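You operate a simulated robot arm through the tools that you are given. There is no shell and no other tool. Be economical: measure what you need, move in short steps, check, and stop when the job is done.

Carry out the task below with a simulated two-armed robot. There is one attempt and no reset: what you move stays moved.

TASK
Pick up the job card on the stand with one hand, pass it to the other hand and put it on the top of the packing table. Turn the blue dial of the cream overlocker to 4. Take the navy thread cone from the top of the window bench and leave it on the top of the side table. Take the grey empty cone on the top of the window bench and put it away on the left end of the grey overlocker's table. Take the bare pale blue core and put it on top of the carton of snaps. Put the tube of grey snaps on the top of the window bench away on the top of the trims bench. Any order will do. Set down upright: job card on the stand, navy thread cone, grey empty cone.

Only the result counts: the job must be done as asked and must still hold three seconds after the hand-in. Knocking over, shifting, dropping, spilling or breaking anything else fails it.

THE ROBOT
Two 6-joint arms with two-finger grippers on one trunk, on a base that drives. Base frame: it is fixed to the floor where the robot stands at the start and does not move with it; the origin is under the middle of the robot, x ahead of it, y to its left, z up. Readings come in cm, degrees, newtons and seconds.
The left shoulder is at the start at [3, 17.8, 96.3], the right one opposite. With the tool pointing down near the work surface each hand reaches from about 42 to 84 cm from the robot's upright axis, wherever it stands, measured 20 degrees to its own side. Places, roughly: bare pale blue core (7x8x17 cm) [180, 40, 130]; blue dial of the cream overlocker [0, 80, 100]; carton of snaps [150, 0, 125]; grey empty cone (7x7x12 cm) [110, 0, 80]; job card on the stand [75, 0, 75]; left end of the grey overlocker's table [100, 210, 80]; navy thread cone [75, -25, 75]; top of the packing table [-130, -250, 80]; top of the side table [-250, 40, 80]; top of the trims bench [80, 30, 80]; tube of grey snaps [50, -75, 75]. Payload 2.54 kg a hand.
Tool frame (each hand has its own): the origin (TCP) lies between the finger pads and is the grasp point; the fingertips stand 3 cm ahead of it; z points along the fingers, y is the line along which they close. The gripper opens to 11.6 cm. The gripper's body begins 9.5 cm behind the TCP.
Orientation is that of the tool frame in the base frame, as a unit quaternion [w, x, y, z]. With the fingers straight down and closing along the base's y, the tool's x points along the base's -x, its y along +y and its z along -z.

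THE INTERFACE
- The arms move only by the tool send_rows. It takes "left_steps", "right_steps" or both (then of equal length, played together; a hand with none holds still); each is a list of rows, each a list of 7 numbers: the turn, a rotation vector about the tool's x, y, z in degrees, then the shift along the tool's x, y, z in cm, then the opening in per cent of the stroke, from 0 (shut) to 100 (fully open). In form: [[rx, ry, rz, dx, dy, dz, claw], ...]. A call has 1 to 10 rows; each row is the pose to reach, as a shift and turn from the pose commanded when the call began, along the tool's axes at that moment. Each row takes 0.2 s and may step no farther than 5 cm and 8.6 degrees from the row before; otherwise, or with a gripper value out of range, the whole call is refused. A pose out of reach is approached as far as the arm can. The call stops where the force on the tool passes 40 N (or 10 N more than at its start, if that is more) or the arm is blocked; 0.2 s more then pass. The fingers move at their own pace (about 15.3 cm/s each) and stop on an object; they squeeze with about 43 N. The grip force told is the motor's: it shows also when the fingers shut on nothing. Time passes only in rows, and 0.2 s behind the last, so rows that repeat a pose let the fingers close. The reply holds the time, the measured pose of the TCP, the force on the tool along the base axes, the opening and the grip force, in the units named above and with some noise, with the torque about the TCP (base axes, N m) and any sound that the robot's microphone picked up.
- Cameras (640 x 400 px; columns grow to the right, rows downward): "scene" is now at [4.97, 2.56, 168.36]; the picture's right is [0.40, -0.92, 0.00], its down [-0.73, -0.32, -0.60] and it looks along [0.55, 0.24, -0.80] (base axes); focal length 214 px, centre (320, 200). "left" rides on the left gripper at [6.9, 1.5, -12.2] in its tool frame; the picture's right is [-0.21, 0.98, 0.00], its down [-0.83, -0.18, -0.53] and it looks along [-0.52, -0.11, 0.85] (tool axes); focal length 251 px, centre (320, 200). "right" rides on the right gripper at [6.9, -1.5, -12.2] in its tool frame; the picture's right is [0.21, 0.98, 0.00], its down [-0.83, 0.18, -0.53] and it looks along [-0.52, 0.11, 0.85] (tool axes); focal length 251 px, centre (320, 200).
- capture(camera): a new picture of that camera. No time passes.
- slide_trunk(by): slides the trunk up (or, below 0, down) by that many cm; the arms and the scene camera ride with it, the base frame stays. It gives what a move gives, with no picture.
- base_move(legs): drives the robot by 1 to 6 legs, each [ahead, left, turn to the left] in cm, cm and degrees, along the robot's own axes; the way and the turn of a leg run together, so that a leg with both is an arc; at most 150 cm and 180 degrees a leg. The arms and the cameras ride along, it lands a little off, and it stops where it bumps. It gives what a move gives.
- head_to(pan, tilt): turns the head with the scene camera to pan (to the left, within 143 degrees either way) and tilt (down, from -29 to 69), counted from straight ahead of the robot. It gives what a move gives.
- pixel_to_xyz(camera, pixels): there is no depth. For up to 12 entries [column, row, z] of the newest picture of that camera ("zoom" is the newest enlarged one), the place [x, y] in the base frame at which the ray of that pixel passes the height z, good to about 0.3 cm, but the place of the scene camera against the robot may be out by one fixed shift of up to 1.2 cm in any direction. No time passes.
- close_up(camera, box): a new picture of the part [left, top, right, bottom] of that camera's present view, enlarged. No time passes.
- sign_off(): hands the job in; it is judged then, once.

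Work in short steps. Measure before you move; look again where a grasp or a placing could have gone wrong, and mend it. You have 124 turns and 144 pictures in all, those below and enlarged ones among them. Open the grippers and draw the arms clear of the work before you hand the job in, unless the task says otherwise; then end with one line.

The tools are called as a command line: name --argument value ..., lists and objects as JSON in quotes. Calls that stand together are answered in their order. send_rows: Moves the arms, as the interface text tells. Its arguments: {"type":"object","properties":{"left_steps":{"type":"array","items":{"type":"array","items":{"type":"number"}}},"right_steps":{"type":"array","items":{"type":"array","items":{"type":"number"}}}},"required":[]} The other tools are called the same way: slide_trunk (by) slides the trunk up or down; base_move (legs) drives the base; head_to (pan, tilt) turns the head that bears the scene camera; capture (camera) takes a picture; pixel_to_xyz (camera, pixels) gives the place at which the rays of pixels pass given heights; close_up (camera, box) takes an enlarged picture of a part of a camera's view; sign_off () hands the job in.

At the start:

```text
time: 0.0
left_position: [37.86, 36.07, 118.57]
left_tcp_rot: [0.0, 0.0, 1.0, 0.0]
left_force: [-0.2, -0.3, -1.1]
left_torque: [0.0, 0.02, -0.03]
left_gripper_width: 11.62
left_gripper_force: 0.0
right_position: [46.82, -6.7, 115.37]
right_tcp_rot: [0.0, 0.0, 1.0, 0.0]
right_force: [1.0, -0.5, 0.6]
right_torque: [0.01, -0.02, 0.03]
right_gripper_width: 11.61
right_gripper_force: 0.0
trunk travel left (down, up): [-17.5, 36.5]
robot x, y, heading: [0.08, 0.14, -0.2]
head pan, tilt: [23.3, 53.0]
```

scene: 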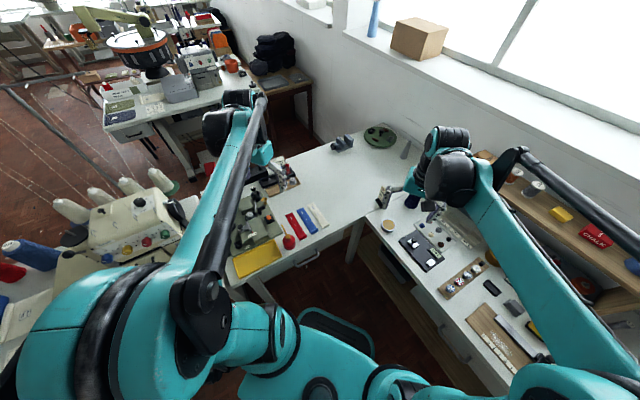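
right: 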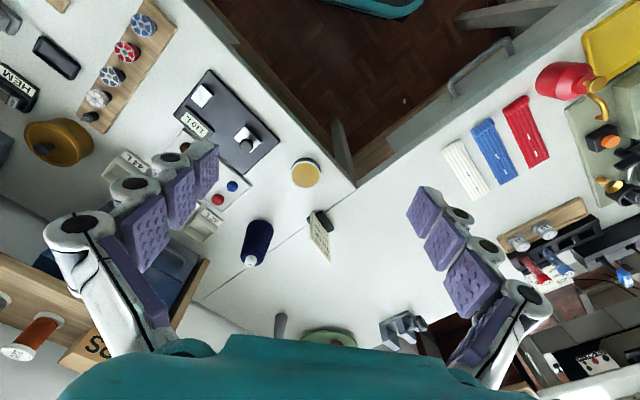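
left: 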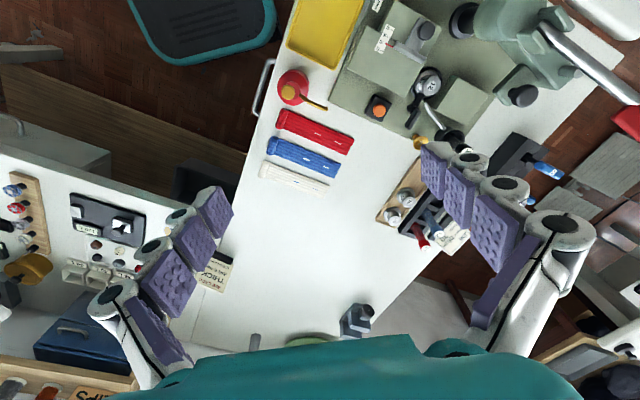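

The scene view shows a corner of benches; the arms block part of it. I look around with the head first, to the right.

head_to --pan -15 --tilt 40

capture --camera "scene"

head_to --pan 70 --tilt 40

capture --camera "scene"

head_to --pan 140 --tilt 25

capture --camera "scene"

head_to --pan -120 --tilt 25

capture --camera "scene"

```text
time: 1.1
left_position: [37.89, 36.02, 118.57]
left_tcp_rot: [-0.001, 0.0, 1.0, 0.0]
left_force: [0.2, 0.1, -1.2]
left_torque: [-0.02, 0.0, 0.0]
left_gripper_width: 11.59
left_gripper_force: 0.1
right_position: [46.7, -6.65, 115.29]
right_tcp_rot: [0.0, 0.001, 1.0, 0.001]
right_force: [-1.3, -0.3, -0.7]
right_torque: [0.01, 0.0, 0.03]
right_gripper_width: 11.62
right_gripper_force: 0.1
trunk travel left (down, up): [-17.5, 36.5]
robot x, y, heading: [0.15, 0.04, -0.0]
head pan, tilt: [-15.0, 40.0]
```

```text
140 pictures are left
```

scene: 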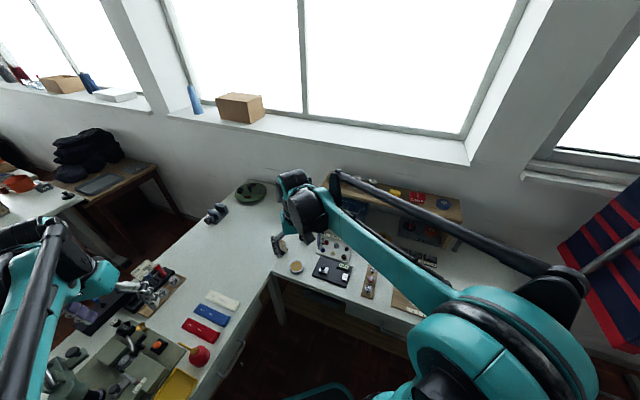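

```text
time: 2.6
left_position: [37.87, 36.06, 118.38]
left_tcp_rot: [0.0, 0.0, 1.0, 0.001]
left_force: [-0.8, 0.3, -1.0]
left_torque: [0.01, -0.03, 0.01]
left_gripper_width: 11.6
left_gripper_force: 0.1
right_position: [46.71, -6.72, 115.23]
right_tcp_rot: [0.0, 0.0, 1.0, 0.0]
right_force: [0.0, 0.3, 0.5]
right_torque: [0.02, 0.0, -0.01]
right_gripper_width: 11.59
right_gripper_force: 0.0
trunk travel left (down, up): [-17.5, 36.5]
robot x, y, heading: [0.31, -0.04, -0.4]
head pan, tilt: [70.0, 40.0]
```

```text
139 pictures are left
```

scene: 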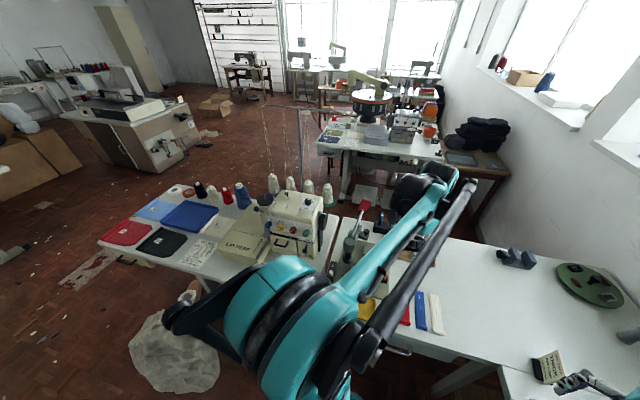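

```text
time: 4.0
left_position: [37.82, 36.15, 118.57]
left_tcp_rot: [0.0, -0.001, 1.0, -0.001]
left_force: [-0.8, 0.6, 0.3]
left_torque: [0.0, -0.02, 0.0]
left_gripper_width: 11.61
left_gripper_force: 0.0
right_position: [46.81, -6.61, 115.26]
right_tcp_rot: [0.0, 0.0, 1.0, 0.0]
right_force: [0.7, -0.1, 0.5]
right_torque: [-0.01, 0.0, -0.01]
right_gripper_width: 11.57
right_gripper_force: 0.1
trunk travel left (down, up): [-17.5, 36.5]
robot x, y, heading: [0.01, -0.23, 0.2]
head pan, tilt: [140.0, 25.0]
```

```text
138 pictures are left
```

scene: 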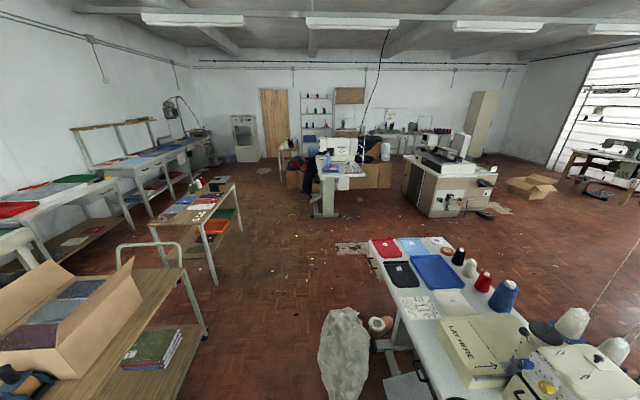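

```text
time: 7.7
left_position: [37.78, 36.05, 118.46]
left_tcp_rot: [0.0, 0.001, 1.0, 0.0]
left_force: [-0.6, 0.3, -0.2]
left_torque: [-0.03, 0.01, -0.02]
left_gripper_width: 11.62
left_gripper_force: 0.0
right_position: [46.6, -6.7, 115.26]
right_tcp_rot: [0.0, 0.0, 1.0, 0.0]
right_force: [-0.4, -0.6, 0.1]
right_torque: [-0.02, 0.02, 0.02]
right_gripper_width: 11.61
right_gripper_force: 0.0
trunk travel left (down, up): [-17.5, 36.5]
robot x, y, heading: [-0.24, -0.13, 0.1]
head pan, tilt: [-120.0, 25.0]
```

```text
137 pictures are left
```

scene: 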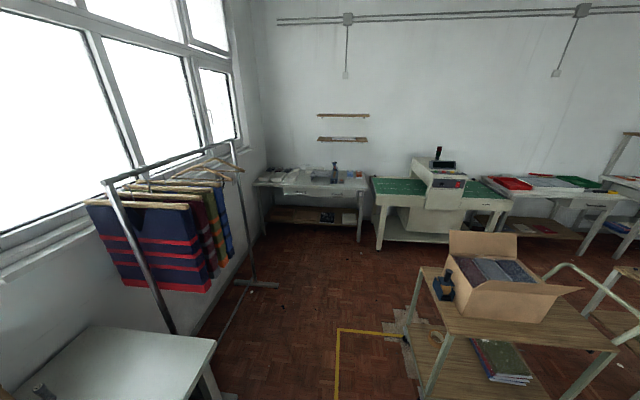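

The layout is clear: window bench ahead/right, trims bench ahead/left, cream overlocker left. I take closer views of the key objects.

close_up --camera "right" --box '[180, 120, 420, 270]'

head_to --pan 5 --tilt 50

close_up --camera "scene" --box '[200, 40, 460, 210]'

head_to --pan -50 --tilt 50

capture --camera "scene"

head_to --pan 90 --tilt 45

capture --camera "scene"

```text
2.67 times, centred on (300, 195) of right
```

zoom: 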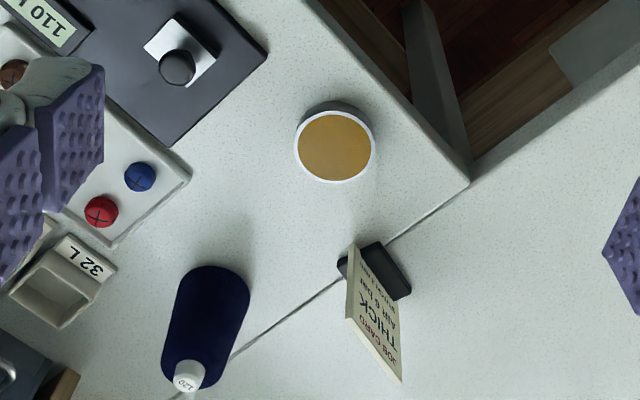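

```text
time: 9.7
left_position: [37.94, 36.06, 118.57]
left_tcp_rot: [0.0, -0.001, 1.0, 0.0]
left_force: [-0.4, 0.4, -0.1]
left_torque: [-0.03, 0.0, 0.02]
left_gripper_width: 11.59
left_gripper_force: 0.0
right_position: [46.79, -6.73, 115.24]
right_tcp_rot: [0.0, 0.0, 1.0, -0.001]
right_force: [-0.7, -0.2, 0.1]
right_torque: [0.0, 0.02, -0.01]
right_gripper_width: 11.6
right_gripper_force: 0.0
trunk travel left (down, up): [-17.5, 36.5]
robot x, y, heading: [-0.02, 0.14, -0.2]
head pan, tilt: [5.0, 50.0]
```

```text
2.35 times, centred on (330, 125) of scene
```

zoom: 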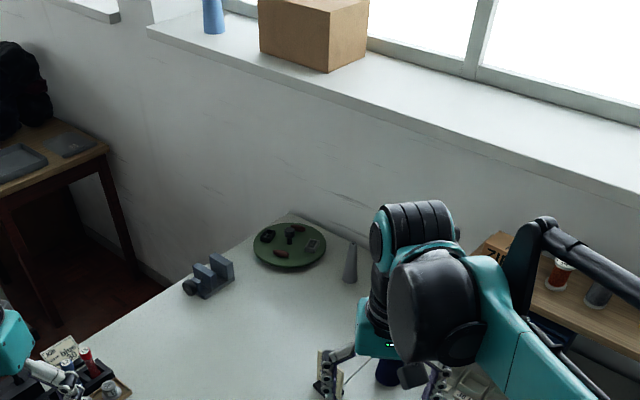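

```text
time: 11.0
left_position: [37.84, 36.16, 118.46]
left_tcp_rot: [0.0, 0.0, 1.0, 0.0]
left_force: [0.2, -0.8, -0.5]
left_torque: [-0.01, 0.0, -0.01]
left_gripper_width: 11.62
left_gripper_force: 0.1
right_position: [46.77, -6.65, 115.17]
right_tcp_rot: [0.0, 0.0, 1.0, -0.001]
right_force: [-0.5, -0.5, -0.2]
right_torque: [0.0, 0.0, -0.03]
right_gripper_width: 11.6
right_gripper_force: 0.0
trunk travel left (down, up): [-17.5, 36.5]
robot x, y, heading: [0.27, -0.13, 0.3]
head pan, tilt: [-50.0, 50.0]
```

```text
134 pictures are left
```

scene: 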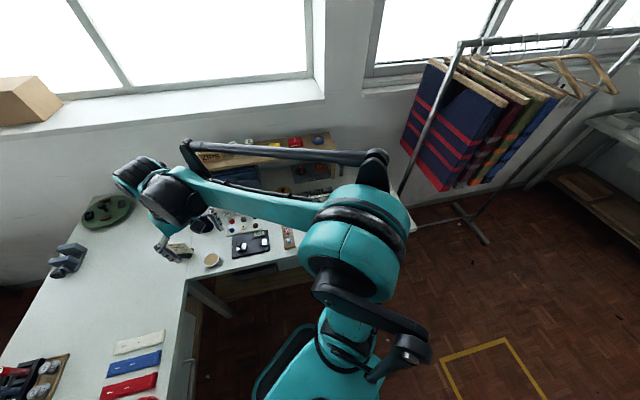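

```text
time: 13.2
left_position: [37.79, 36.2, 118.57]
left_tcp_rot: [0.0, 0.0, 1.0, 0.0]
left_force: [-1.2, -0.8, -0.5]
left_torque: [0.0, -0.04, 0.0]
left_gripper_width: 11.6
left_gripper_force: 0.1
right_position: [46.69, -6.81, 115.29]
right_tcp_rot: [0.0, 0.001, 1.0, 0.0]
right_force: [0.2, 0.1, -0.4]
right_torque: [0.03, 0.0, 0.01]
right_gripper_width: 11.59
right_gripper_force: 0.0
trunk travel left (down, up): [-17.5, 36.5]
robot x, y, heading: [0.47, -0.08, 0.0]
head pan, tilt: [90.0, 45.0]
```

```text
133 pictures are left
```

scene: 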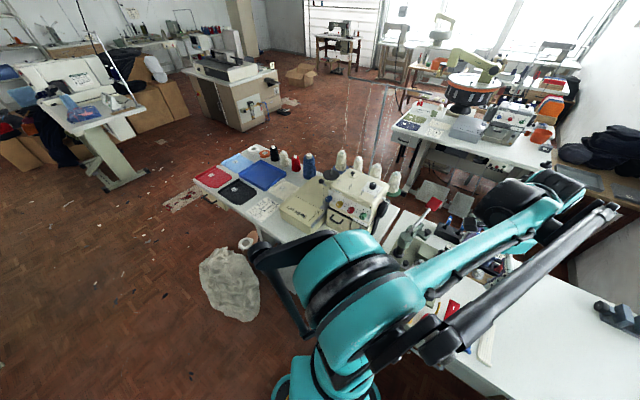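

I localize the card, navy cone, grey cone and bench edges from the right hand camera at two assumed heights.

capture --camera "right"

pixel_to_xyz --camera "right" --pixels '[[320, 218, 72], [320, 218, 76], [357, 188, 72], [200, 5, 72], [270, 221, 72], [250, 262, 84], [305, 172, 72], [282, 313, 72], [278, 332, 84], [240, 290, 72], [385, 335, 72], [237, 153, 72]]'

head_to --pan 23.3 --tilt 53

close_up --camera "scene" --box '[360, 130, 600, 380]'

close_up --camera "scene" --box '[220, 110, 440, 280]'

```text
132 pictures are left
```

right: 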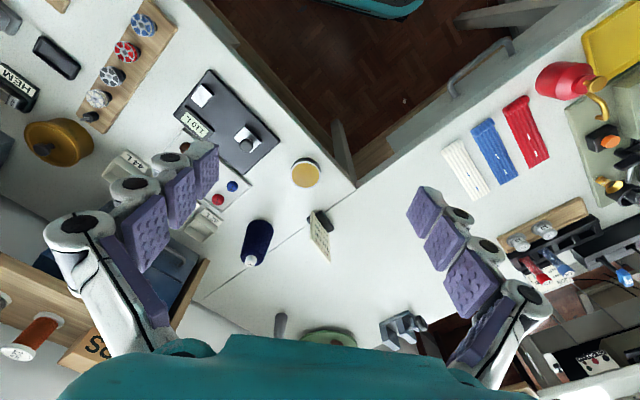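

```text
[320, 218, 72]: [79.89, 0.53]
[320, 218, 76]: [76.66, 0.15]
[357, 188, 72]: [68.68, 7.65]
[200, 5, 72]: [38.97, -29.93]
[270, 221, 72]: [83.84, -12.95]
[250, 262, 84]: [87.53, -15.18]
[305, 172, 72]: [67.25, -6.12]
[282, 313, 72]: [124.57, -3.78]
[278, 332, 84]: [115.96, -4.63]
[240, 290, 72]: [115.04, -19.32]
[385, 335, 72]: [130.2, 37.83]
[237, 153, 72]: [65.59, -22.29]
```

```text
time: 14.6
left_position: [37.75, 36.11, 118.55]
left_tcp_rot: [0.0, 0.0, 1.0, 0.0]
left_force: [-0.3, -0.6, -0.1]
left_torque: [0.03, -0.02, -0.05]
left_gripper_width: 11.62
left_gripper_force: 0.0
right_position: [46.66, -6.7, 115.15]
right_tcp_rot: [0.0, -0.001, 1.0, 0.0]
right_force: [0.2, 0.6, 0.2]
right_torque: [-0.01, 0.02, 0.01]
right_gripper_width: 11.61
right_gripper_force: 0.1
trunk travel left (down, up): [-17.5, 36.5]
robot x, y, heading: [0.02, 0.56, 0.1]
head pan, tilt: [23.3, 53.0]
```

```text
1.60 times, centred on (480, 255) of scene
```

zoom: 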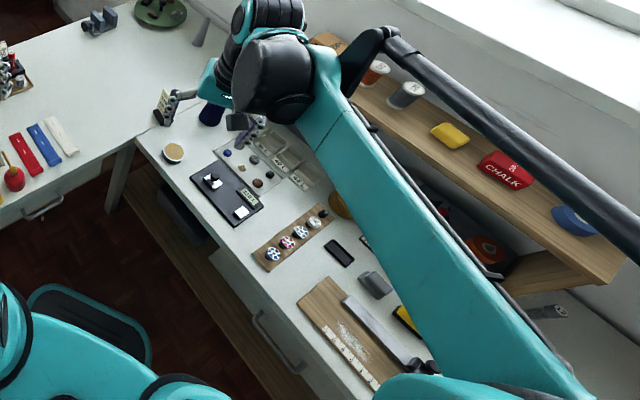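

```text
2.35 times, centred on (330, 195) of scene
```

zoom: 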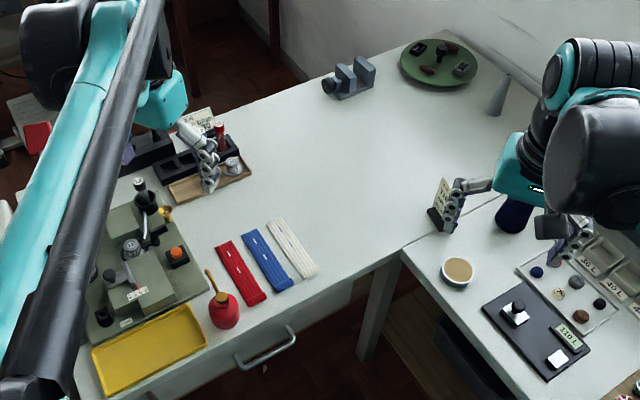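

The grey tube appears at zoom (545,312) of the first close-up, i.e. scene ≈(621,325). I get positions from the scene camera.

capture --camera "scene"

pixel_to_xyz --camera "scene" --pixels '[[621, 325, 75], [388, 227, 72], [376, 214, 72], [402, 160, 72], [407, 143, 84], [380, 132, 72], [338, 148, 72], [288, 242, 72], [352, 222, 72], [405, 55, 110], [373, 35, 110], [316, 217, 74]]'

close_up --camera "scene" --box '[560, 270, 640, 370]'

```text
129 pictures are left
```

scene: 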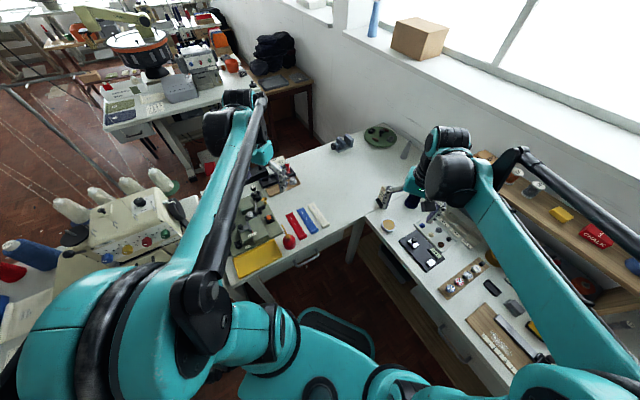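

```text
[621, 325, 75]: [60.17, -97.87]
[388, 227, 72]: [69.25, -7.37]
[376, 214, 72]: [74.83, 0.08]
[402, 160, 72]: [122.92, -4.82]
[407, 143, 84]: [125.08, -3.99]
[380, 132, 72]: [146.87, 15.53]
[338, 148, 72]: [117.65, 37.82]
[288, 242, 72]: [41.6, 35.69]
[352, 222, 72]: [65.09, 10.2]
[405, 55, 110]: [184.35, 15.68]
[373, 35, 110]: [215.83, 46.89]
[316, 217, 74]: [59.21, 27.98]
```

```text
4.00 times, centred on (600, 320) of scene
```

zoom: 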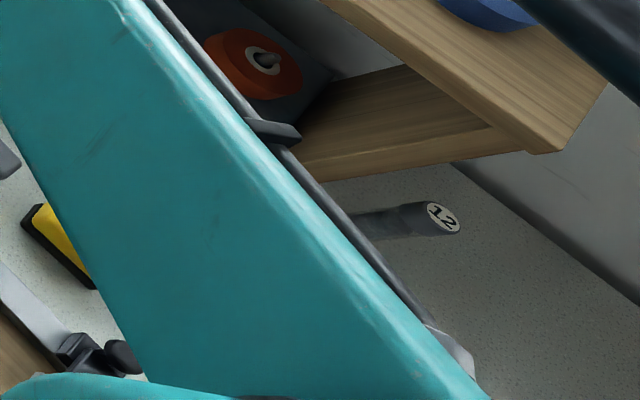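

Grey tube found lying at the window bench's right end. I raise the trunk for a better map of the lanes around the benches.

slide_trunk --by 36

head_to --pan 50 --tilt 45

capture --camera "scene"

head_to --pan 5 --tilt 45

capture --camera "scene"

pixel_to_xyz --camera "scene" --pixels '[[320, 200, 72], [320, 200, 0], [320, 200, 110], [320, 200, 120]]'

```text
time: 18.1
left_position: [37.68, 36.03, 154.58]
left_tcp_rot: [0.001, 0.001, 1.0, 0.001]
left_force: [-0.3, 0.5, 0.1]
left_torque: [0.0, 0.0, 0.03]
left_gripper_width: 11.6
left_gripper_force: 0.2
right_position: [46.72, -6.78, 151.18]
right_tcp_rot: [0.0, 0.0, 1.0, 0.0]
right_force: [0.9, -0.8, 0.0]
right_torque: [-0.01, 0.0, -0.02]
right_gripper_width: 11.6
right_gripper_force: 0.2
trunk travel left (down, up): [-53.5, 0.5]
robot x, y, heading: [0.34, 0.36, 0.0]
head pan, tilt: [23.3, 53.0]
```

```text
time: 19.0
left_position: [37.84, 36.12, 154.47]
left_tcp_rot: [0.0, 0.0, 1.0, 0.0]
left_force: [-0.1, 0.7, 0.3]
left_torque: [-0.01, -0.01, -0.03]
left_gripper_width: 11.6
left_gripper_force: 0.1
right_position: [46.74, -6.75, 151.23]
right_tcp_rot: [0.0, 0.0, 1.0, 0.0]
right_force: [0.6, 0.6, -0.5]
right_torque: [0.04, 0.0, 0.01]
right_gripper_width: 11.6
right_gripper_force: 0.0
trunk travel left (down, up): [-53.5, 0.5]
robot x, y, heading: [0.58, -0.16, -0.2]
head pan, tilt: [50.0, 45.0]
```

```text
127 pictures are left
```

scene: 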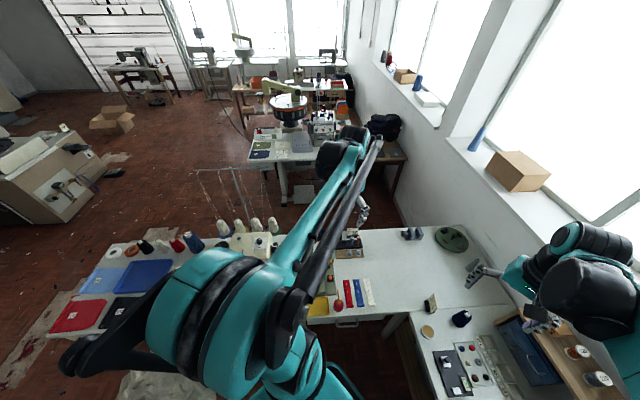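

```text
time: 20.1
left_position: [37.84, 36.13, 154.52]
left_tcp_rot: [-0.001, 0.0, 1.0, 0.0]
left_force: [-0.7, 0.1, 0.0]
left_torque: [0.01, 0.02, 0.0]
left_gripper_width: 11.6
left_gripper_force: 0.0
right_position: [46.62, -6.72, 151.31]
right_tcp_rot: [0.0, 0.0, 1.0, 0.0]
right_force: [-0.3, -0.1, -0.2]
right_torque: [0.05, 0.0, -0.03]
right_gripper_width: 11.59
right_gripper_force: 0.0
trunk travel left (down, up): [-53.5, 0.5]
robot x, y, heading: [-0.11, -0.06, -0.4]
head pan, tilt: [5.0, 45.0]
```

```text
126 pictures are left
```

scene: 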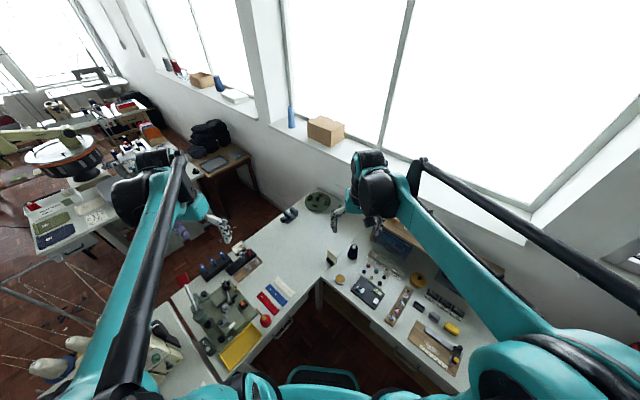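

```text
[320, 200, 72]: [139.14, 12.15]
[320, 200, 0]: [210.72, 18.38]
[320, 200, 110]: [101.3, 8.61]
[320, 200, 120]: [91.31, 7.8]
```

I map key points of this raised view: sill, carton, core, bench left edge, floor gap.

pixel_to_xyz --camera "scene" --pixels '[[291, 127, 121], [333, 147, 121], [309, 192, 72], [172, 292, 72], [215, 383, 72], [260, 190, 0], [248, 157, 72], [200, 178, 72], [320, 278, 72], [140, 230, 72], [40, 262, 72], [222, 347, 72]]'

close_up --camera "scene" --box '[180, 90, 420, 240]'

close_up --camera "scene" --box '[0, 160, 320, 360]'

```text
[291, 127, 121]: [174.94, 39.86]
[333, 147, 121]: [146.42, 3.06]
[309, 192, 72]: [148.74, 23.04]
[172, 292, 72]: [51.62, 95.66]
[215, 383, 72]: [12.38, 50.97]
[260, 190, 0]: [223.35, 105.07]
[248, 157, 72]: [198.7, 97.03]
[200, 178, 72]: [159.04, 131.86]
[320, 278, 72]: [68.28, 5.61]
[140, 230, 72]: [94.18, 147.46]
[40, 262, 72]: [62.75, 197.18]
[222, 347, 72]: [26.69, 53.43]
```

```text
2.67 times, centred on (300, 165) of scene
```

zoom: 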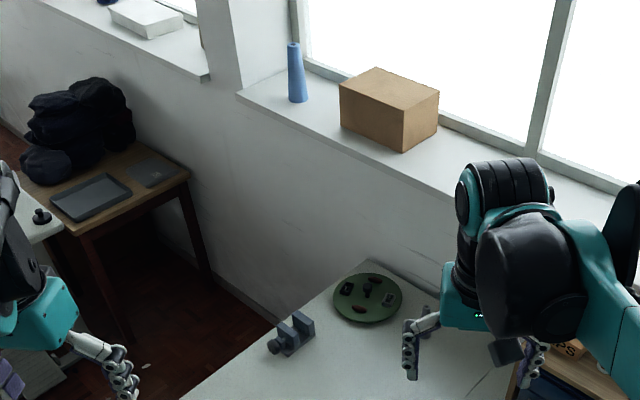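

```text
2.00 times, centred on (160, 260) of scene
```

zoom: 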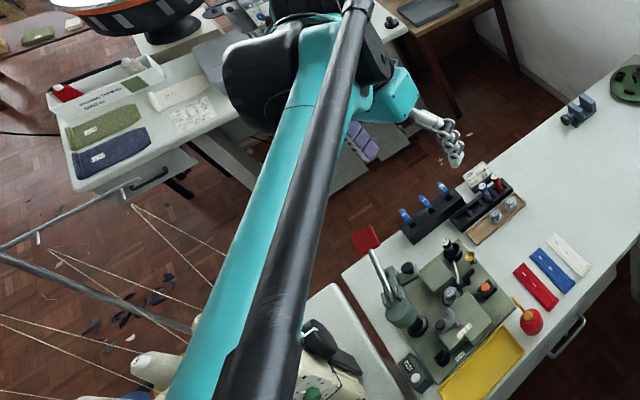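

Layout understood: a lane behind the trims bench leads to the core, carton and grey cone. I check how far the robot's base extends by looking down at it.

head_to --pan 0 --tilt 69

capture --camera "scene"

pixel_to_xyz --camera "scene" --pixels '[[320, 260, 20], [320, 260, 35], [320, 200, 72]]'

head_to --pan -60 --tilt 55

capture --camera "scene"

```text
time: 21.0
left_position: [37.76, 36.18, 154.48]
left_tcp_rot: [0.0, 0.0, 1.0, 0.0]
left_force: [-0.7, 0.2, 0.0]
left_torque: [0.02, 0.03, 0.0]
left_gripper_width: 11.59
left_gripper_force: 0.0
right_position: [46.65, -6.82, 151.25]
right_tcp_rot: [-0.001, 0.0, 1.0, 0.0]
right_force: [-0.6, -0.4, 0.5]
right_torque: [0.0, -0.01, 0.02]
right_gripper_width: 11.62
right_gripper_force: 0.1
trunk travel left (down, up): [-53.5, 0.5]
robot x, y, heading: [0.2, 0.13, -0.2]
head pan, tilt: [0.0, 68.8]
```

```text
123 pictures are left
```

scene: 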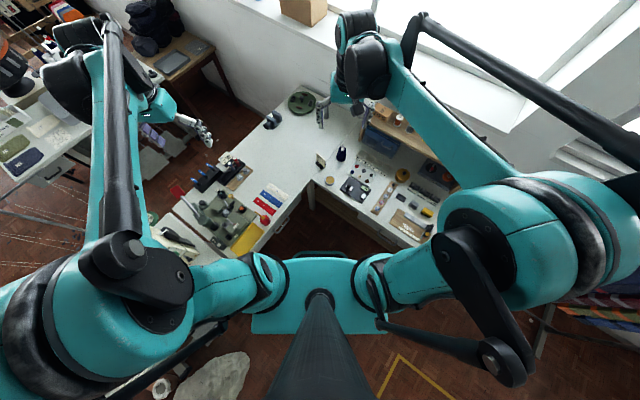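

```text
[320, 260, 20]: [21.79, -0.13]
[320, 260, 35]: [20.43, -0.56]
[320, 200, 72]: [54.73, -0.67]
```

```text
time: 22.3
left_position: [37.74, 36.31, 154.51]
left_tcp_rot: [0.0, 0.0, 1.0, 0.0]
left_force: [0.0, 0.0, 0.1]
left_torque: [0.0, 0.03, -0.01]
left_gripper_width: 11.6
left_gripper_force: 0.0
right_position: [46.71, -6.77, 151.28]
right_tcp_rot: [0.001, 0.0, 1.0, 0.0]
right_force: [-0.9, 1.0, -0.5]
right_torque: [0.03, -0.01, 0.01]
right_gripper_width: 11.59
right_gripper_force: 0.1
trunk travel left (down, up): [-53.5, 0.5]
robot x, y, heading: [-0.07, 0.11, -0.0]
head pan, tilt: [-60.0, 55.0]
```

```text
122 pictures are left
```

scene: 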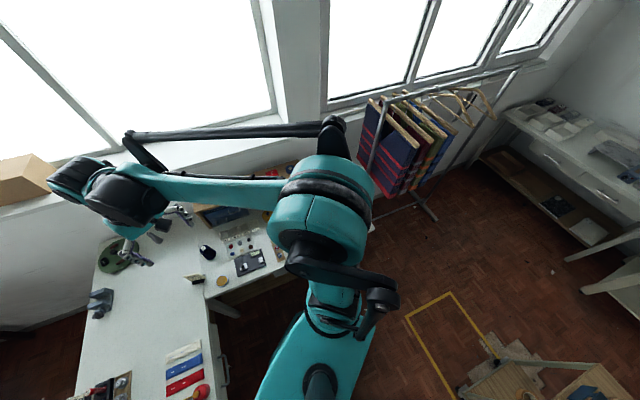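

The base reaches about 25 cm ahead. I turn to face the window bench and drive in front of the grey tube.

base_move --legs '[[0, 0, -37], [0, -26, 0], [14, 0, 0]]'

head_to --pan -10 --tilt 55

capture --camera "scene"

capture --camera "right"

```text
time: 26.8
left_position: [47.18, -22.84, 154.61]
left_tcp_rot: [0.002, 0.315, 0.949, 0.0]
left_force: [-0.4, 0.3, 0.6]
left_torque: [0.03, 0.01, 0.02]
left_gripper_width: 11.6
left_gripper_force: 0.0
right_position: [28.6, -62.41, 151.32]
right_tcp_rot: [0.0, 0.316, 0.949, 0.0]
right_force: [-1.5, 0.2, -0.5]
right_torque: [-0.02, -0.07, 0.01]
right_gripper_width: 11.61
right_gripper_force: 0.1
trunk travel left (down, up): [-53.5, 0.5]
robot x, y, heading: [-4.4, -29.45, -36.6]
head pan, tilt: [-60.0, 55.0]
```

```text
time: 28.0
left_position: [47.36, -22.94, 154.51]
left_tcp_rot: [0.0, 0.315, 0.949, 0.0]
left_force: [-0.2, 0.5, 0.3]
left_torque: [0.03, -0.01, -0.01]
left_gripper_width: 11.59
left_gripper_force: 0.1
right_position: [28.89, -62.5, 151.28]
right_tcp_rot: [0.0, 0.315, 0.949, 0.0]
right_force: [0.3, 1.0, 0.7]
right_torque: [0.0, -0.04, 0.02]
right_gripper_width: 11.63
right_gripper_force: 0.1
trunk travel left (down, up): [-53.5, 0.5]
robot x, y, heading: [-4.31, -29.08, -37.0]
head pan, tilt: [-10.0, 55.0]
```

```text
121 pictures are left
```

scene: 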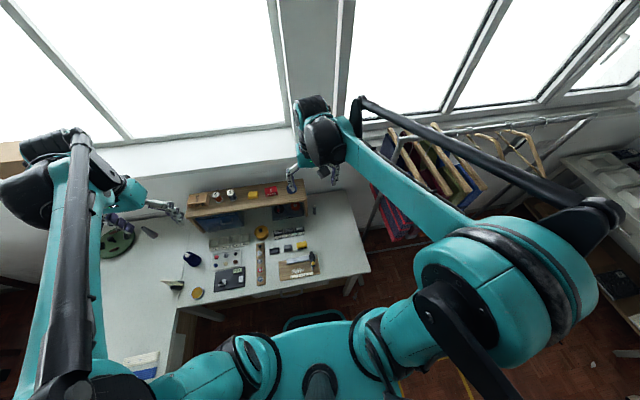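

```text
120 pictures are left
```

right: 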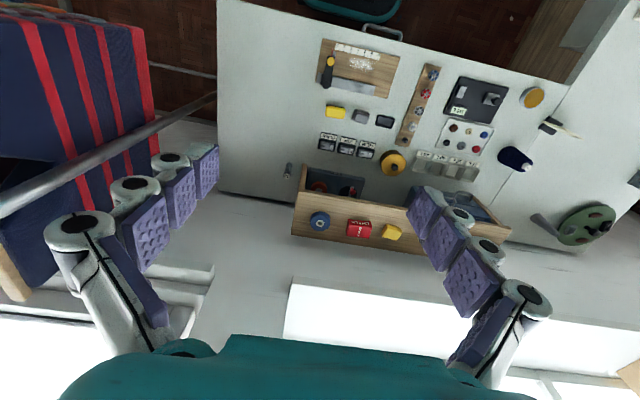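

The tube shows at right (288,170), left of the shelf end. I measure it and take an enlargement.

close_up --camera "right" --box '[220, 120, 380, 220]'

pixel_to_xyz --camera "zoom" --pixels '[[288, 200, 74], [265, 200, 74], [310, 200, 95]]'

close_up --camera "scene" --box '[250, 160, 410, 300]'

pixel_to_xyz --camera "scene" --pixels '[[316, 209, 74], [357, 193, 72], [370, 268, 72]]'

pixel_to_xyz --camera "right" --pixels '[[288, 170, 74], [217, 190, 72], [217, 0, 72], [295, 230, 95], [565, 85, 72], [540, 130, 72]]'

```text
4.00 times, centred on (300, 170) of right
```

zoom: 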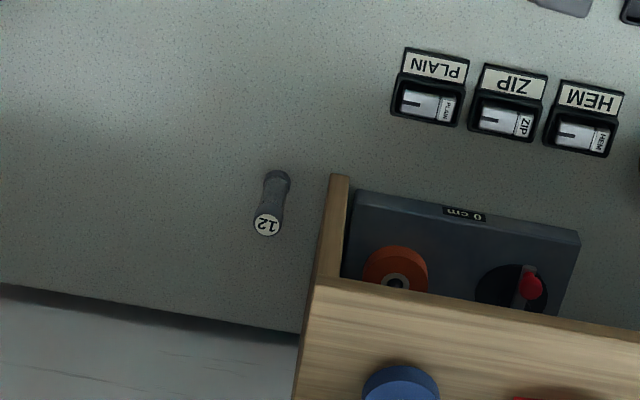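

```text
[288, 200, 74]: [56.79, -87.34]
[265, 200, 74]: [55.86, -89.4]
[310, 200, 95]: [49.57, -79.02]
```

```text
2.86 times, centred on (330, 230) of scene
```

zoom: 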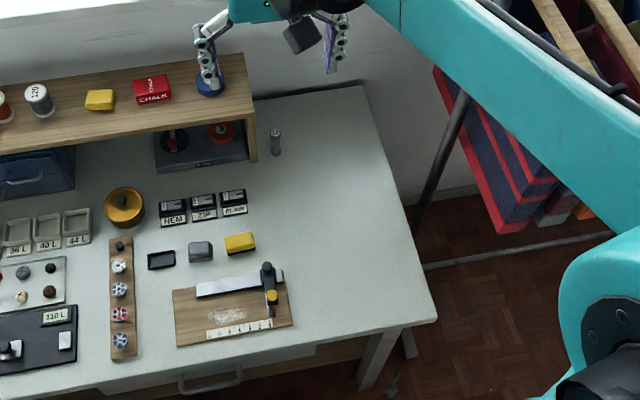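

```text
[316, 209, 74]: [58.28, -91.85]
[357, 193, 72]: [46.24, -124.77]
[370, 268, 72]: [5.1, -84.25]
```

```text
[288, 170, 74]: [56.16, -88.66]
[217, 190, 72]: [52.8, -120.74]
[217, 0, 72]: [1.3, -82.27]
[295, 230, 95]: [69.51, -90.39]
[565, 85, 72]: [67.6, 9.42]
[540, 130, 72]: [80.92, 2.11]
```

The tube stands upright beside the shelf's end panel. I close in 6 cm, lower the trunk and turn the right wrist 90° so its narrow side faces the shelf.

base_move --legs '[[6, 0, 0]]'

slide_trunk --by -36

send_rows --right_steps '[[0, 0, -8.5, 0, 0, 0, 100], [0, 0, -17, 0, 0, 0, 100], [0, 0, -25.5, 0, 0, 0, 100], [0, 0, -34, 0, 0, 0, 100], [0, 0, -42.5, 0, 0, 0, 100], [0, 0, -51, 0, 0, 0, 100], [0, 0, -59.5, 0, 0, 0, 100], [0, 0, -68, 0, 0, 0, 100], [0, 0, -76.5, 0, 0, 0, 100], [0, 0, -85, 0, 0, 0, 100]]'

capture --camera "right"

```text
time: 29.0
left_position: [51.52, -26.04, 154.69]
left_tcp_rot: [0.002, 0.314, 0.949, -0.001]
left_force: [-0.1, 0.6, 0.6]
left_torque: [-0.08, -0.05, 0.02]
left_gripper_width: 11.58
left_gripper_force: 0.1
right_position: [33.03, -65.67, 151.55]
right_tcp_rot: [0.003, 0.315, 0.949, 0.0]
right_force: [-0.4, 1.2, 0.2]
right_torque: [-0.02, -0.07, 0.01]
right_gripper_width: 11.6
right_gripper_force: 0.1
trunk travel left (down, up): [-53.5, 0.5]
robot x, y, heading: [0.1, -32.9, -36.9]
head pan, tilt: [-10.0, 55.0]
```

```text
time: 32.5
left_position: [52.08, -26.53, 118.52]
left_tcp_rot: [0.0, 0.314, 0.949, -0.001]
left_force: [0.0, -0.3, -0.2]
left_torque: [0.0, 0.0, 0.04]
left_gripper_width: 11.58
left_gripper_force: 0.1
right_position: [33.69, -66.02, 115.34]
right_tcp_rot: [0.0, 0.314, 0.949, 0.0]
right_force: [-0.5, 0.1, 0.2]
right_torque: [-0.04, 0.0, -0.01]
right_gripper_width: 11.59
right_gripper_force: 0.0
trunk travel left (down, up): [-17.5, 36.5]
robot x, y, heading: [0.56, -33.14, -36.7]
head pan, tilt: [-10.0, 55.0]
```

```text
time: 34.7
left_position: [52.12, -26.44, 118.62]
left_tcp_rot: [0.0, 0.315, 0.949, 0.0]
left_force: [0.3, 0.8, 0.1]
left_torque: [-0.03, 0.03, 0.0]
left_gripper_width: 11.59
left_gripper_force: 0.1
right_position: [33.63, -66.26, 115.33]
right_tcp_rot: [0.0, -0.41, 0.912, 0.0]
right_force: [0.3, 1.1, -1.1]
right_torque: [-0.01, -0.01, -0.04]
right_gripper_width: 11.6
right_gripper_force: 0.1
trunk travel left (down, up): [-17.5, 36.5]
robot x, y, heading: [0.47, -32.83, -36.7]
head pan, tilt: [-10.0, 55.0]
```

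```text
117 pictures are left
```

right: 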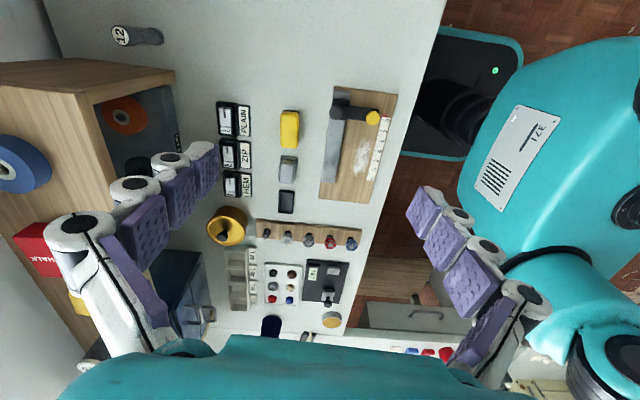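

The wrist is turned; the tube is at (120–160,37). I compute its base and top.

pixel_to_xyz --camera "right" --pixels '[[157, 37, 72], [157, 37, 74], [121, 36, 78], [121, 36, 80], [121, 36, 82], [94, 105, 72], [88, 100, 90], [175, 75, 95]]'

close_up --camera "right" --box '[60, 0, 220, 100]'

close_up --camera "scene" --box '[250, 160, 410, 300]'

```text
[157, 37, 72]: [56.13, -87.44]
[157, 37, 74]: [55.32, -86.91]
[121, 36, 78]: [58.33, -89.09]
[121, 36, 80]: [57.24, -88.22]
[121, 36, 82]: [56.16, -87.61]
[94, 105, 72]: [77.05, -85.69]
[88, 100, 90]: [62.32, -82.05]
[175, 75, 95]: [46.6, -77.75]
```

```text
4.00 times, centred on (140, 50) of right
```

zoom: 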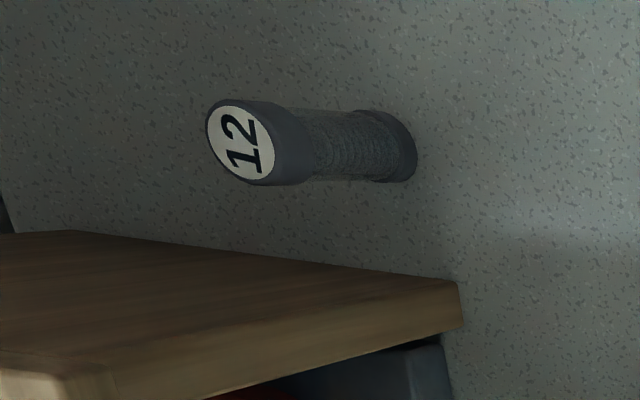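

```text
2.86 times, centred on (330, 230) of scene
```

zoom: 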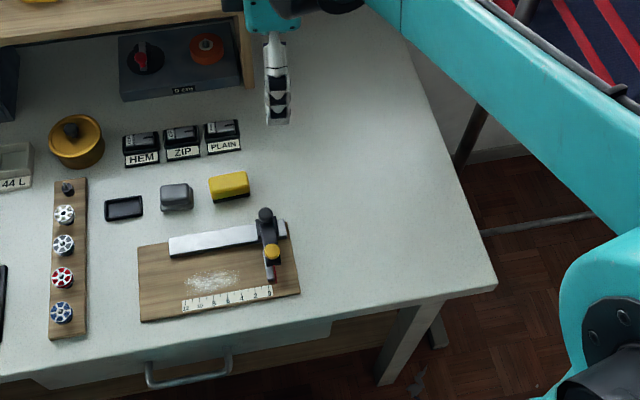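

Tube centre ≈(56.2,-87.5), top ≈z 82. I move over it and down to about z 95, then look.

send_rows --right_steps '[[0, 0, 0, 0.1, -4.4, 0, 100], [0, 0, 0, 0.3, -8.8, 0, 100], [0, 0, 0, 0.4, -13.2, 0, 100], [0, 0, 0, 0.5, -17.6, 0, 100], [0, 0, 0, 0.7, -22, 0, 100], [0, 0, 0, 0.8, -26.4, 0, 100], [0, 0, 0, 0.9, -30.9, 0, 100], [0, 0, 0, 0.9, -30.9, 5, 100], [0, 0, 0, 0.9, -30.9, 10, 100], [0, 0, 0, 0.9, -30.9, 15, 100]]'

capture --camera "right"

close_up --camera "scene" --box '[250, 130, 410, 230]'

```text
time: 36.9
left_position: [52.24, -26.48, 118.56]
left_tcp_rot: [-0.001, 0.316, 0.949, -0.001]
left_force: [0.3, -0.5, 0.5]
left_torque: [0.05, 0.02, 0.01]
left_gripper_width: 11.59
left_gripper_force: 0.0
right_position: [56.04, -87.3, 100.13]
right_tcp_rot: [0.0, -0.409, 0.912, 0.001]
right_force: [-0.5, 0.0, 0.0]
right_torque: [0.0, 0.03, -0.03]
right_gripper_width: 11.59
right_gripper_force: 0.0
right hand out of reach, approached as far as the arm can: row 7, 8
trunk travel left (down, up): [-17.5, 36.5]
robot x, y, heading: [0.2, -33.23, -36.8]
head pan, tilt: [-10.0, 55.0]
```

```text
114 pictures are left
```

right: 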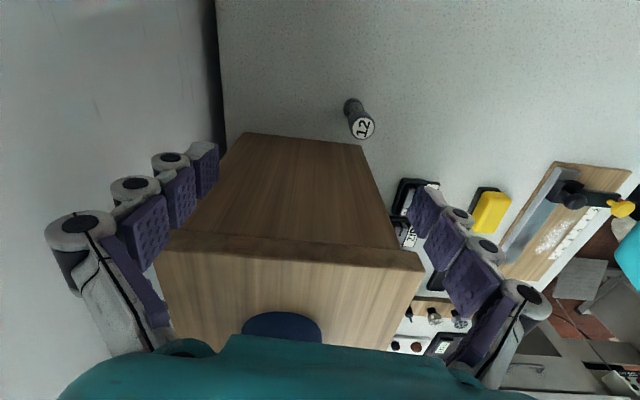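

```text
4.00 times, centred on (330, 180) of scene
```

zoom: 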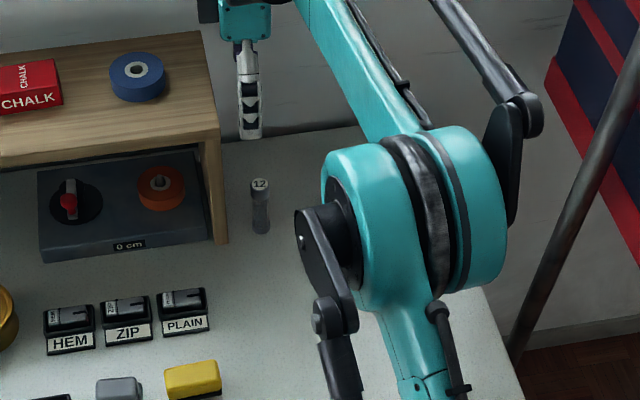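

Now I recompute the tube from this nearer view (top (362,127), base (352,104)) and the shelf corners.

pixel_to_xyz --camera "right" --pixels '[[363, 128, 80], [363, 128, 82], [363, 128, 84], [353, 104, 72], [353, 104, 75], [365, 146, 96], [245, 133, 96], [422, 262, 100], [365, 146, 90]]'

```text
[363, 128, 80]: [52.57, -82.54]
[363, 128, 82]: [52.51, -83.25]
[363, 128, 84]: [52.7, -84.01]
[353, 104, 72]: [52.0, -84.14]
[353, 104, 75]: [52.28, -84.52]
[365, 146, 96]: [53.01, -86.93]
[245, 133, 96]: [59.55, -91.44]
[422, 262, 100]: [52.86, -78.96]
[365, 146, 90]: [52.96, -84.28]
```

Triangulating the two views puts the bench top at z≈80 and the tube at (52.8,-85.3), z 80–88, with the shelf panel 4 cm to its left. I shift and descend to z 85.

send_rows --right_steps '[[0, 0, 0, 0.6, 3.7, 0, 60], [0, 0, 0, 0.8, 3.7, 4, 60], [0, 0, 0, 0.8, 3.7, 8, 60], [0, 0, 0, 0.8, 3.7, 9, 60]]'

capture --camera "right"

close_up --camera "scene" --box '[270, 150, 350, 200]'

```text
time: 37.9
left_position: [52.12, -26.49, 118.51]
left_tcp_rot: [0.0, 0.315, 0.949, 0.0]
left_force: [0.5, -0.8, 0.2]
left_torque: [0.0, 0.01, 0.0]
left_gripper_width: 11.6
left_gripper_force: 0.1
right_position: [52.76, -85.58, 91.19]
right_tcp_rot: [0.0, -0.408, 0.913, 0.001]
right_force: [-0.3, 0.5, 0.0]
right_torque: [0.02, -0.01, 0.01]
right_gripper_width: 6.97
right_gripper_force: 0.0
trunk travel left (down, up): [-17.5, 36.5]
robot x, y, heading: [-0.06, -32.84, -36.6]
head pan, tilt: [-10.0, 55.0]
```

```text
112 pictures are left
```

right: 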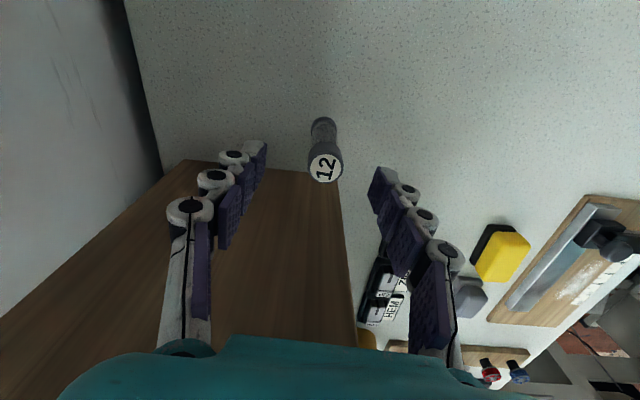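

```text
8.00 times, centred on (310, 175) of scene
```

zoom: 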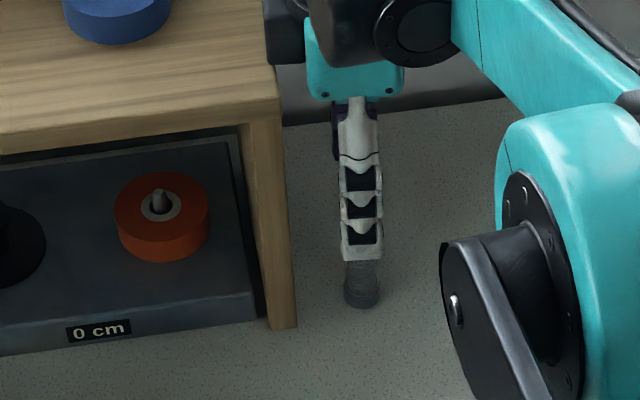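

Tube is between the fingers and the wrist clears the shelf. I descend 6 cm and close.

send_rows --right_steps '[[0, 0, 0, 0, 0, 3, 60], [0, 0, 0, 0, 0, 6, 60], [0, 0, 0, 0, 0, 6, 30], [0, 0, 0, 0, 0, 6, 0], [0, 0, 0, 0, 0, 6, 0], [0, 0, 0, 0, 0, 6, 0]]'

close_up --camera "scene" --box '[270, 150, 350, 200]'

```text
time: 38.2
left_position: [52.01, -26.38, 118.57]
left_tcp_rot: [0.0, 0.314, 0.949, 0.0]
left_force: [-0.6, 0.2, -0.4]
left_torque: [0.01, 0.02, 0.02]
left_gripper_width: 11.6
left_gripper_force: 0.0
right_position: [52.79, -85.48, 91.12]
right_tcp_rot: [0.002, -0.408, 0.913, 0.0]
right_force: [-6.5, 4.6, 13.0]
right_torque: [0.11, -0.93, 0.33]
right_gripper_width: 6.96
right_gripper_force: 0.0
trunk travel left (down, up): [-17.5, 36.5]
robot x, y, heading: [-0.25, -33.2, -36.8]
head pan, tilt: [-10.0, 55.0]
stopped in row 1 (right hand): the force on the tool passed its limit at 88 N (the readings are from after the stop); the commanded pose is now the measured one
```

```text
8.00 times, centred on (310, 175) of scene
```

zoom: 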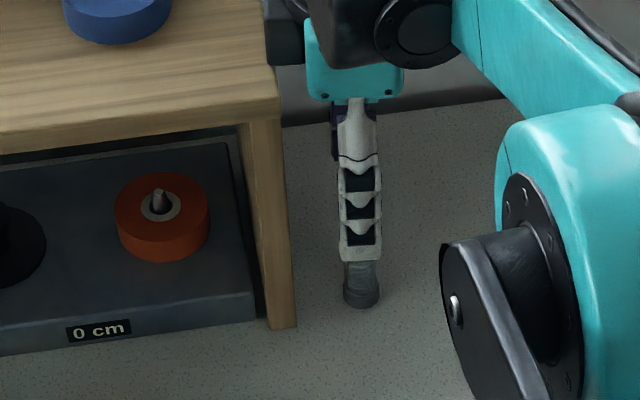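

The stop at z 91 looks like the black wrist link meeting the shelf top (zoom (280,45)). I back up and tilt the hand 26° so the wrist leans away from the shelf.

send_rows --right_steps '[[0, 0, 0, 0, 0, -4, 60], [0, -8.5, 0, 0, 0, -4, 60], [0, -17, 0, 0, 0, -4, 60], [0, -25.5, 0, 0, 0, -4, 60]]'

close_up --camera "scene" --box '[250, 140, 370, 215]'

capture --camera "right"

```text
time: 39.2
left_position: [52.09, -26.48, 118.54]
left_tcp_rot: [0.001, 0.315, 0.949, 0.001]
left_force: [-0.3, -0.4, 0.7]
left_torque: [0.03, 0.02, -0.04]
left_gripper_width: 11.61
left_gripper_force: 0.1
right_position: [52.87, -85.58, 94.98]
right_tcp_rot: [0.205, -0.398, 0.89, 0.091]
right_force: [0.5, 0.1, 0.6]
right_torque: [0.02, 0.0, 0.05]
right_gripper_width: 6.95
right_gripper_force: 0.2
trunk travel left (down, up): [-17.5, 36.5]
robot x, y, heading: [0.16, -32.94, -36.6]
head pan, tilt: [-10.0, 55.0]
```

```text
5.33 times, centred on (310, 178) of scene
```

zoom: 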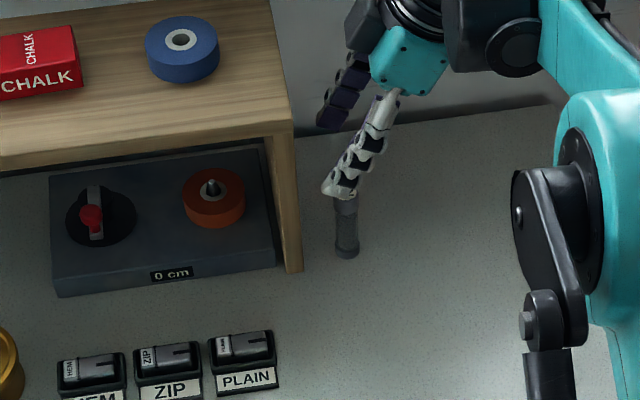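

```text
108 pictures are left
```

right: 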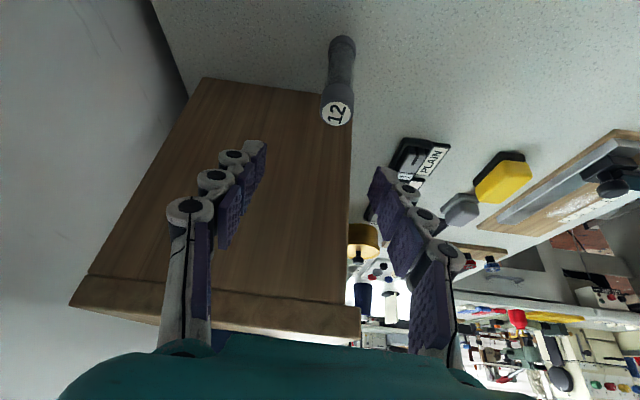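

Wrist now clears the shelf. I verify tube location again from this view.

pixel_to_xyz --camera "right" --pixels '[[338, 113, 88], [338, 113, 90], [342, 48, 80], [350, 130, 80], [362, 320, 99]]'

```text
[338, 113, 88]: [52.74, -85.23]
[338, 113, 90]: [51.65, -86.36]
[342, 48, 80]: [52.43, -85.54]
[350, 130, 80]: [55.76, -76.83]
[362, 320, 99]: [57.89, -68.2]
```

Consistent: tube (52.6,-85.4). I go straight down 9.5 cm (tool x 4.1, z 8.6) and close.

send_rows --right_steps '[[0, 0, 0, 1.4, 0.3, 2.9, 60], [0, 0, 0, 2.8, 0.3, 5.8, 60], [0, 0, 0, 4.1, 0.3, 8.6, 60], [0, 0, 0, 4.1, 0.3, 8.6, 30], [0, 0, 0, 4.1, 0.3, 8.6, 10], [0, 0, 0, 4.1, 0.3, 8.6, 5], [0, 0, 0, 4.1, 0.3, 8.6, 5]]'

close_up --camera "scene" --box '[250, 140, 370, 215]'

```text
time: 40.8
left_position: [52.26, -26.55, 118.49]
left_tcp_rot: [0.0, 0.315, 0.949, 0.0]
left_force: [0.5, -0.4, -0.7]
left_torque: [0.03, -0.02, 0.02]
left_gripper_width: 11.58
left_gripper_force: 0.0
right_position: [52.74, -85.49, 85.51]
right_tcp_rot: [0.204, -0.397, 0.89, 0.089]
right_force: [0.0, 0.0, -0.2]
right_torque: [0.01, -0.02, 0.03]
right_gripper_width: 2.17
right_gripper_force: 43.1
trunk travel left (down, up): [-17.5, 36.5]
robot x, y, heading: [0.38, -32.99, -37.0]
head pan, tilt: [-10.0, 55.0]
```

```text
5.33 times, centred on (310, 178) of scene
```

zoom: 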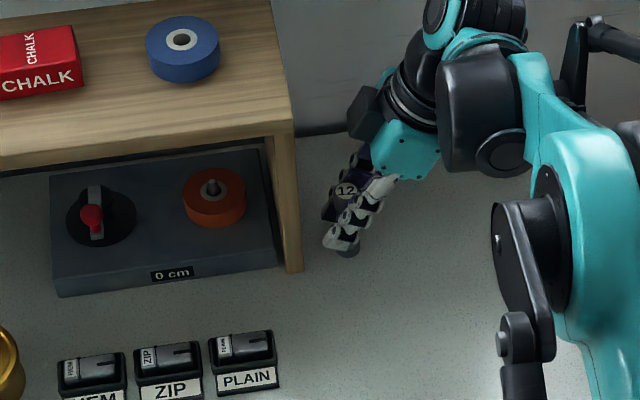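

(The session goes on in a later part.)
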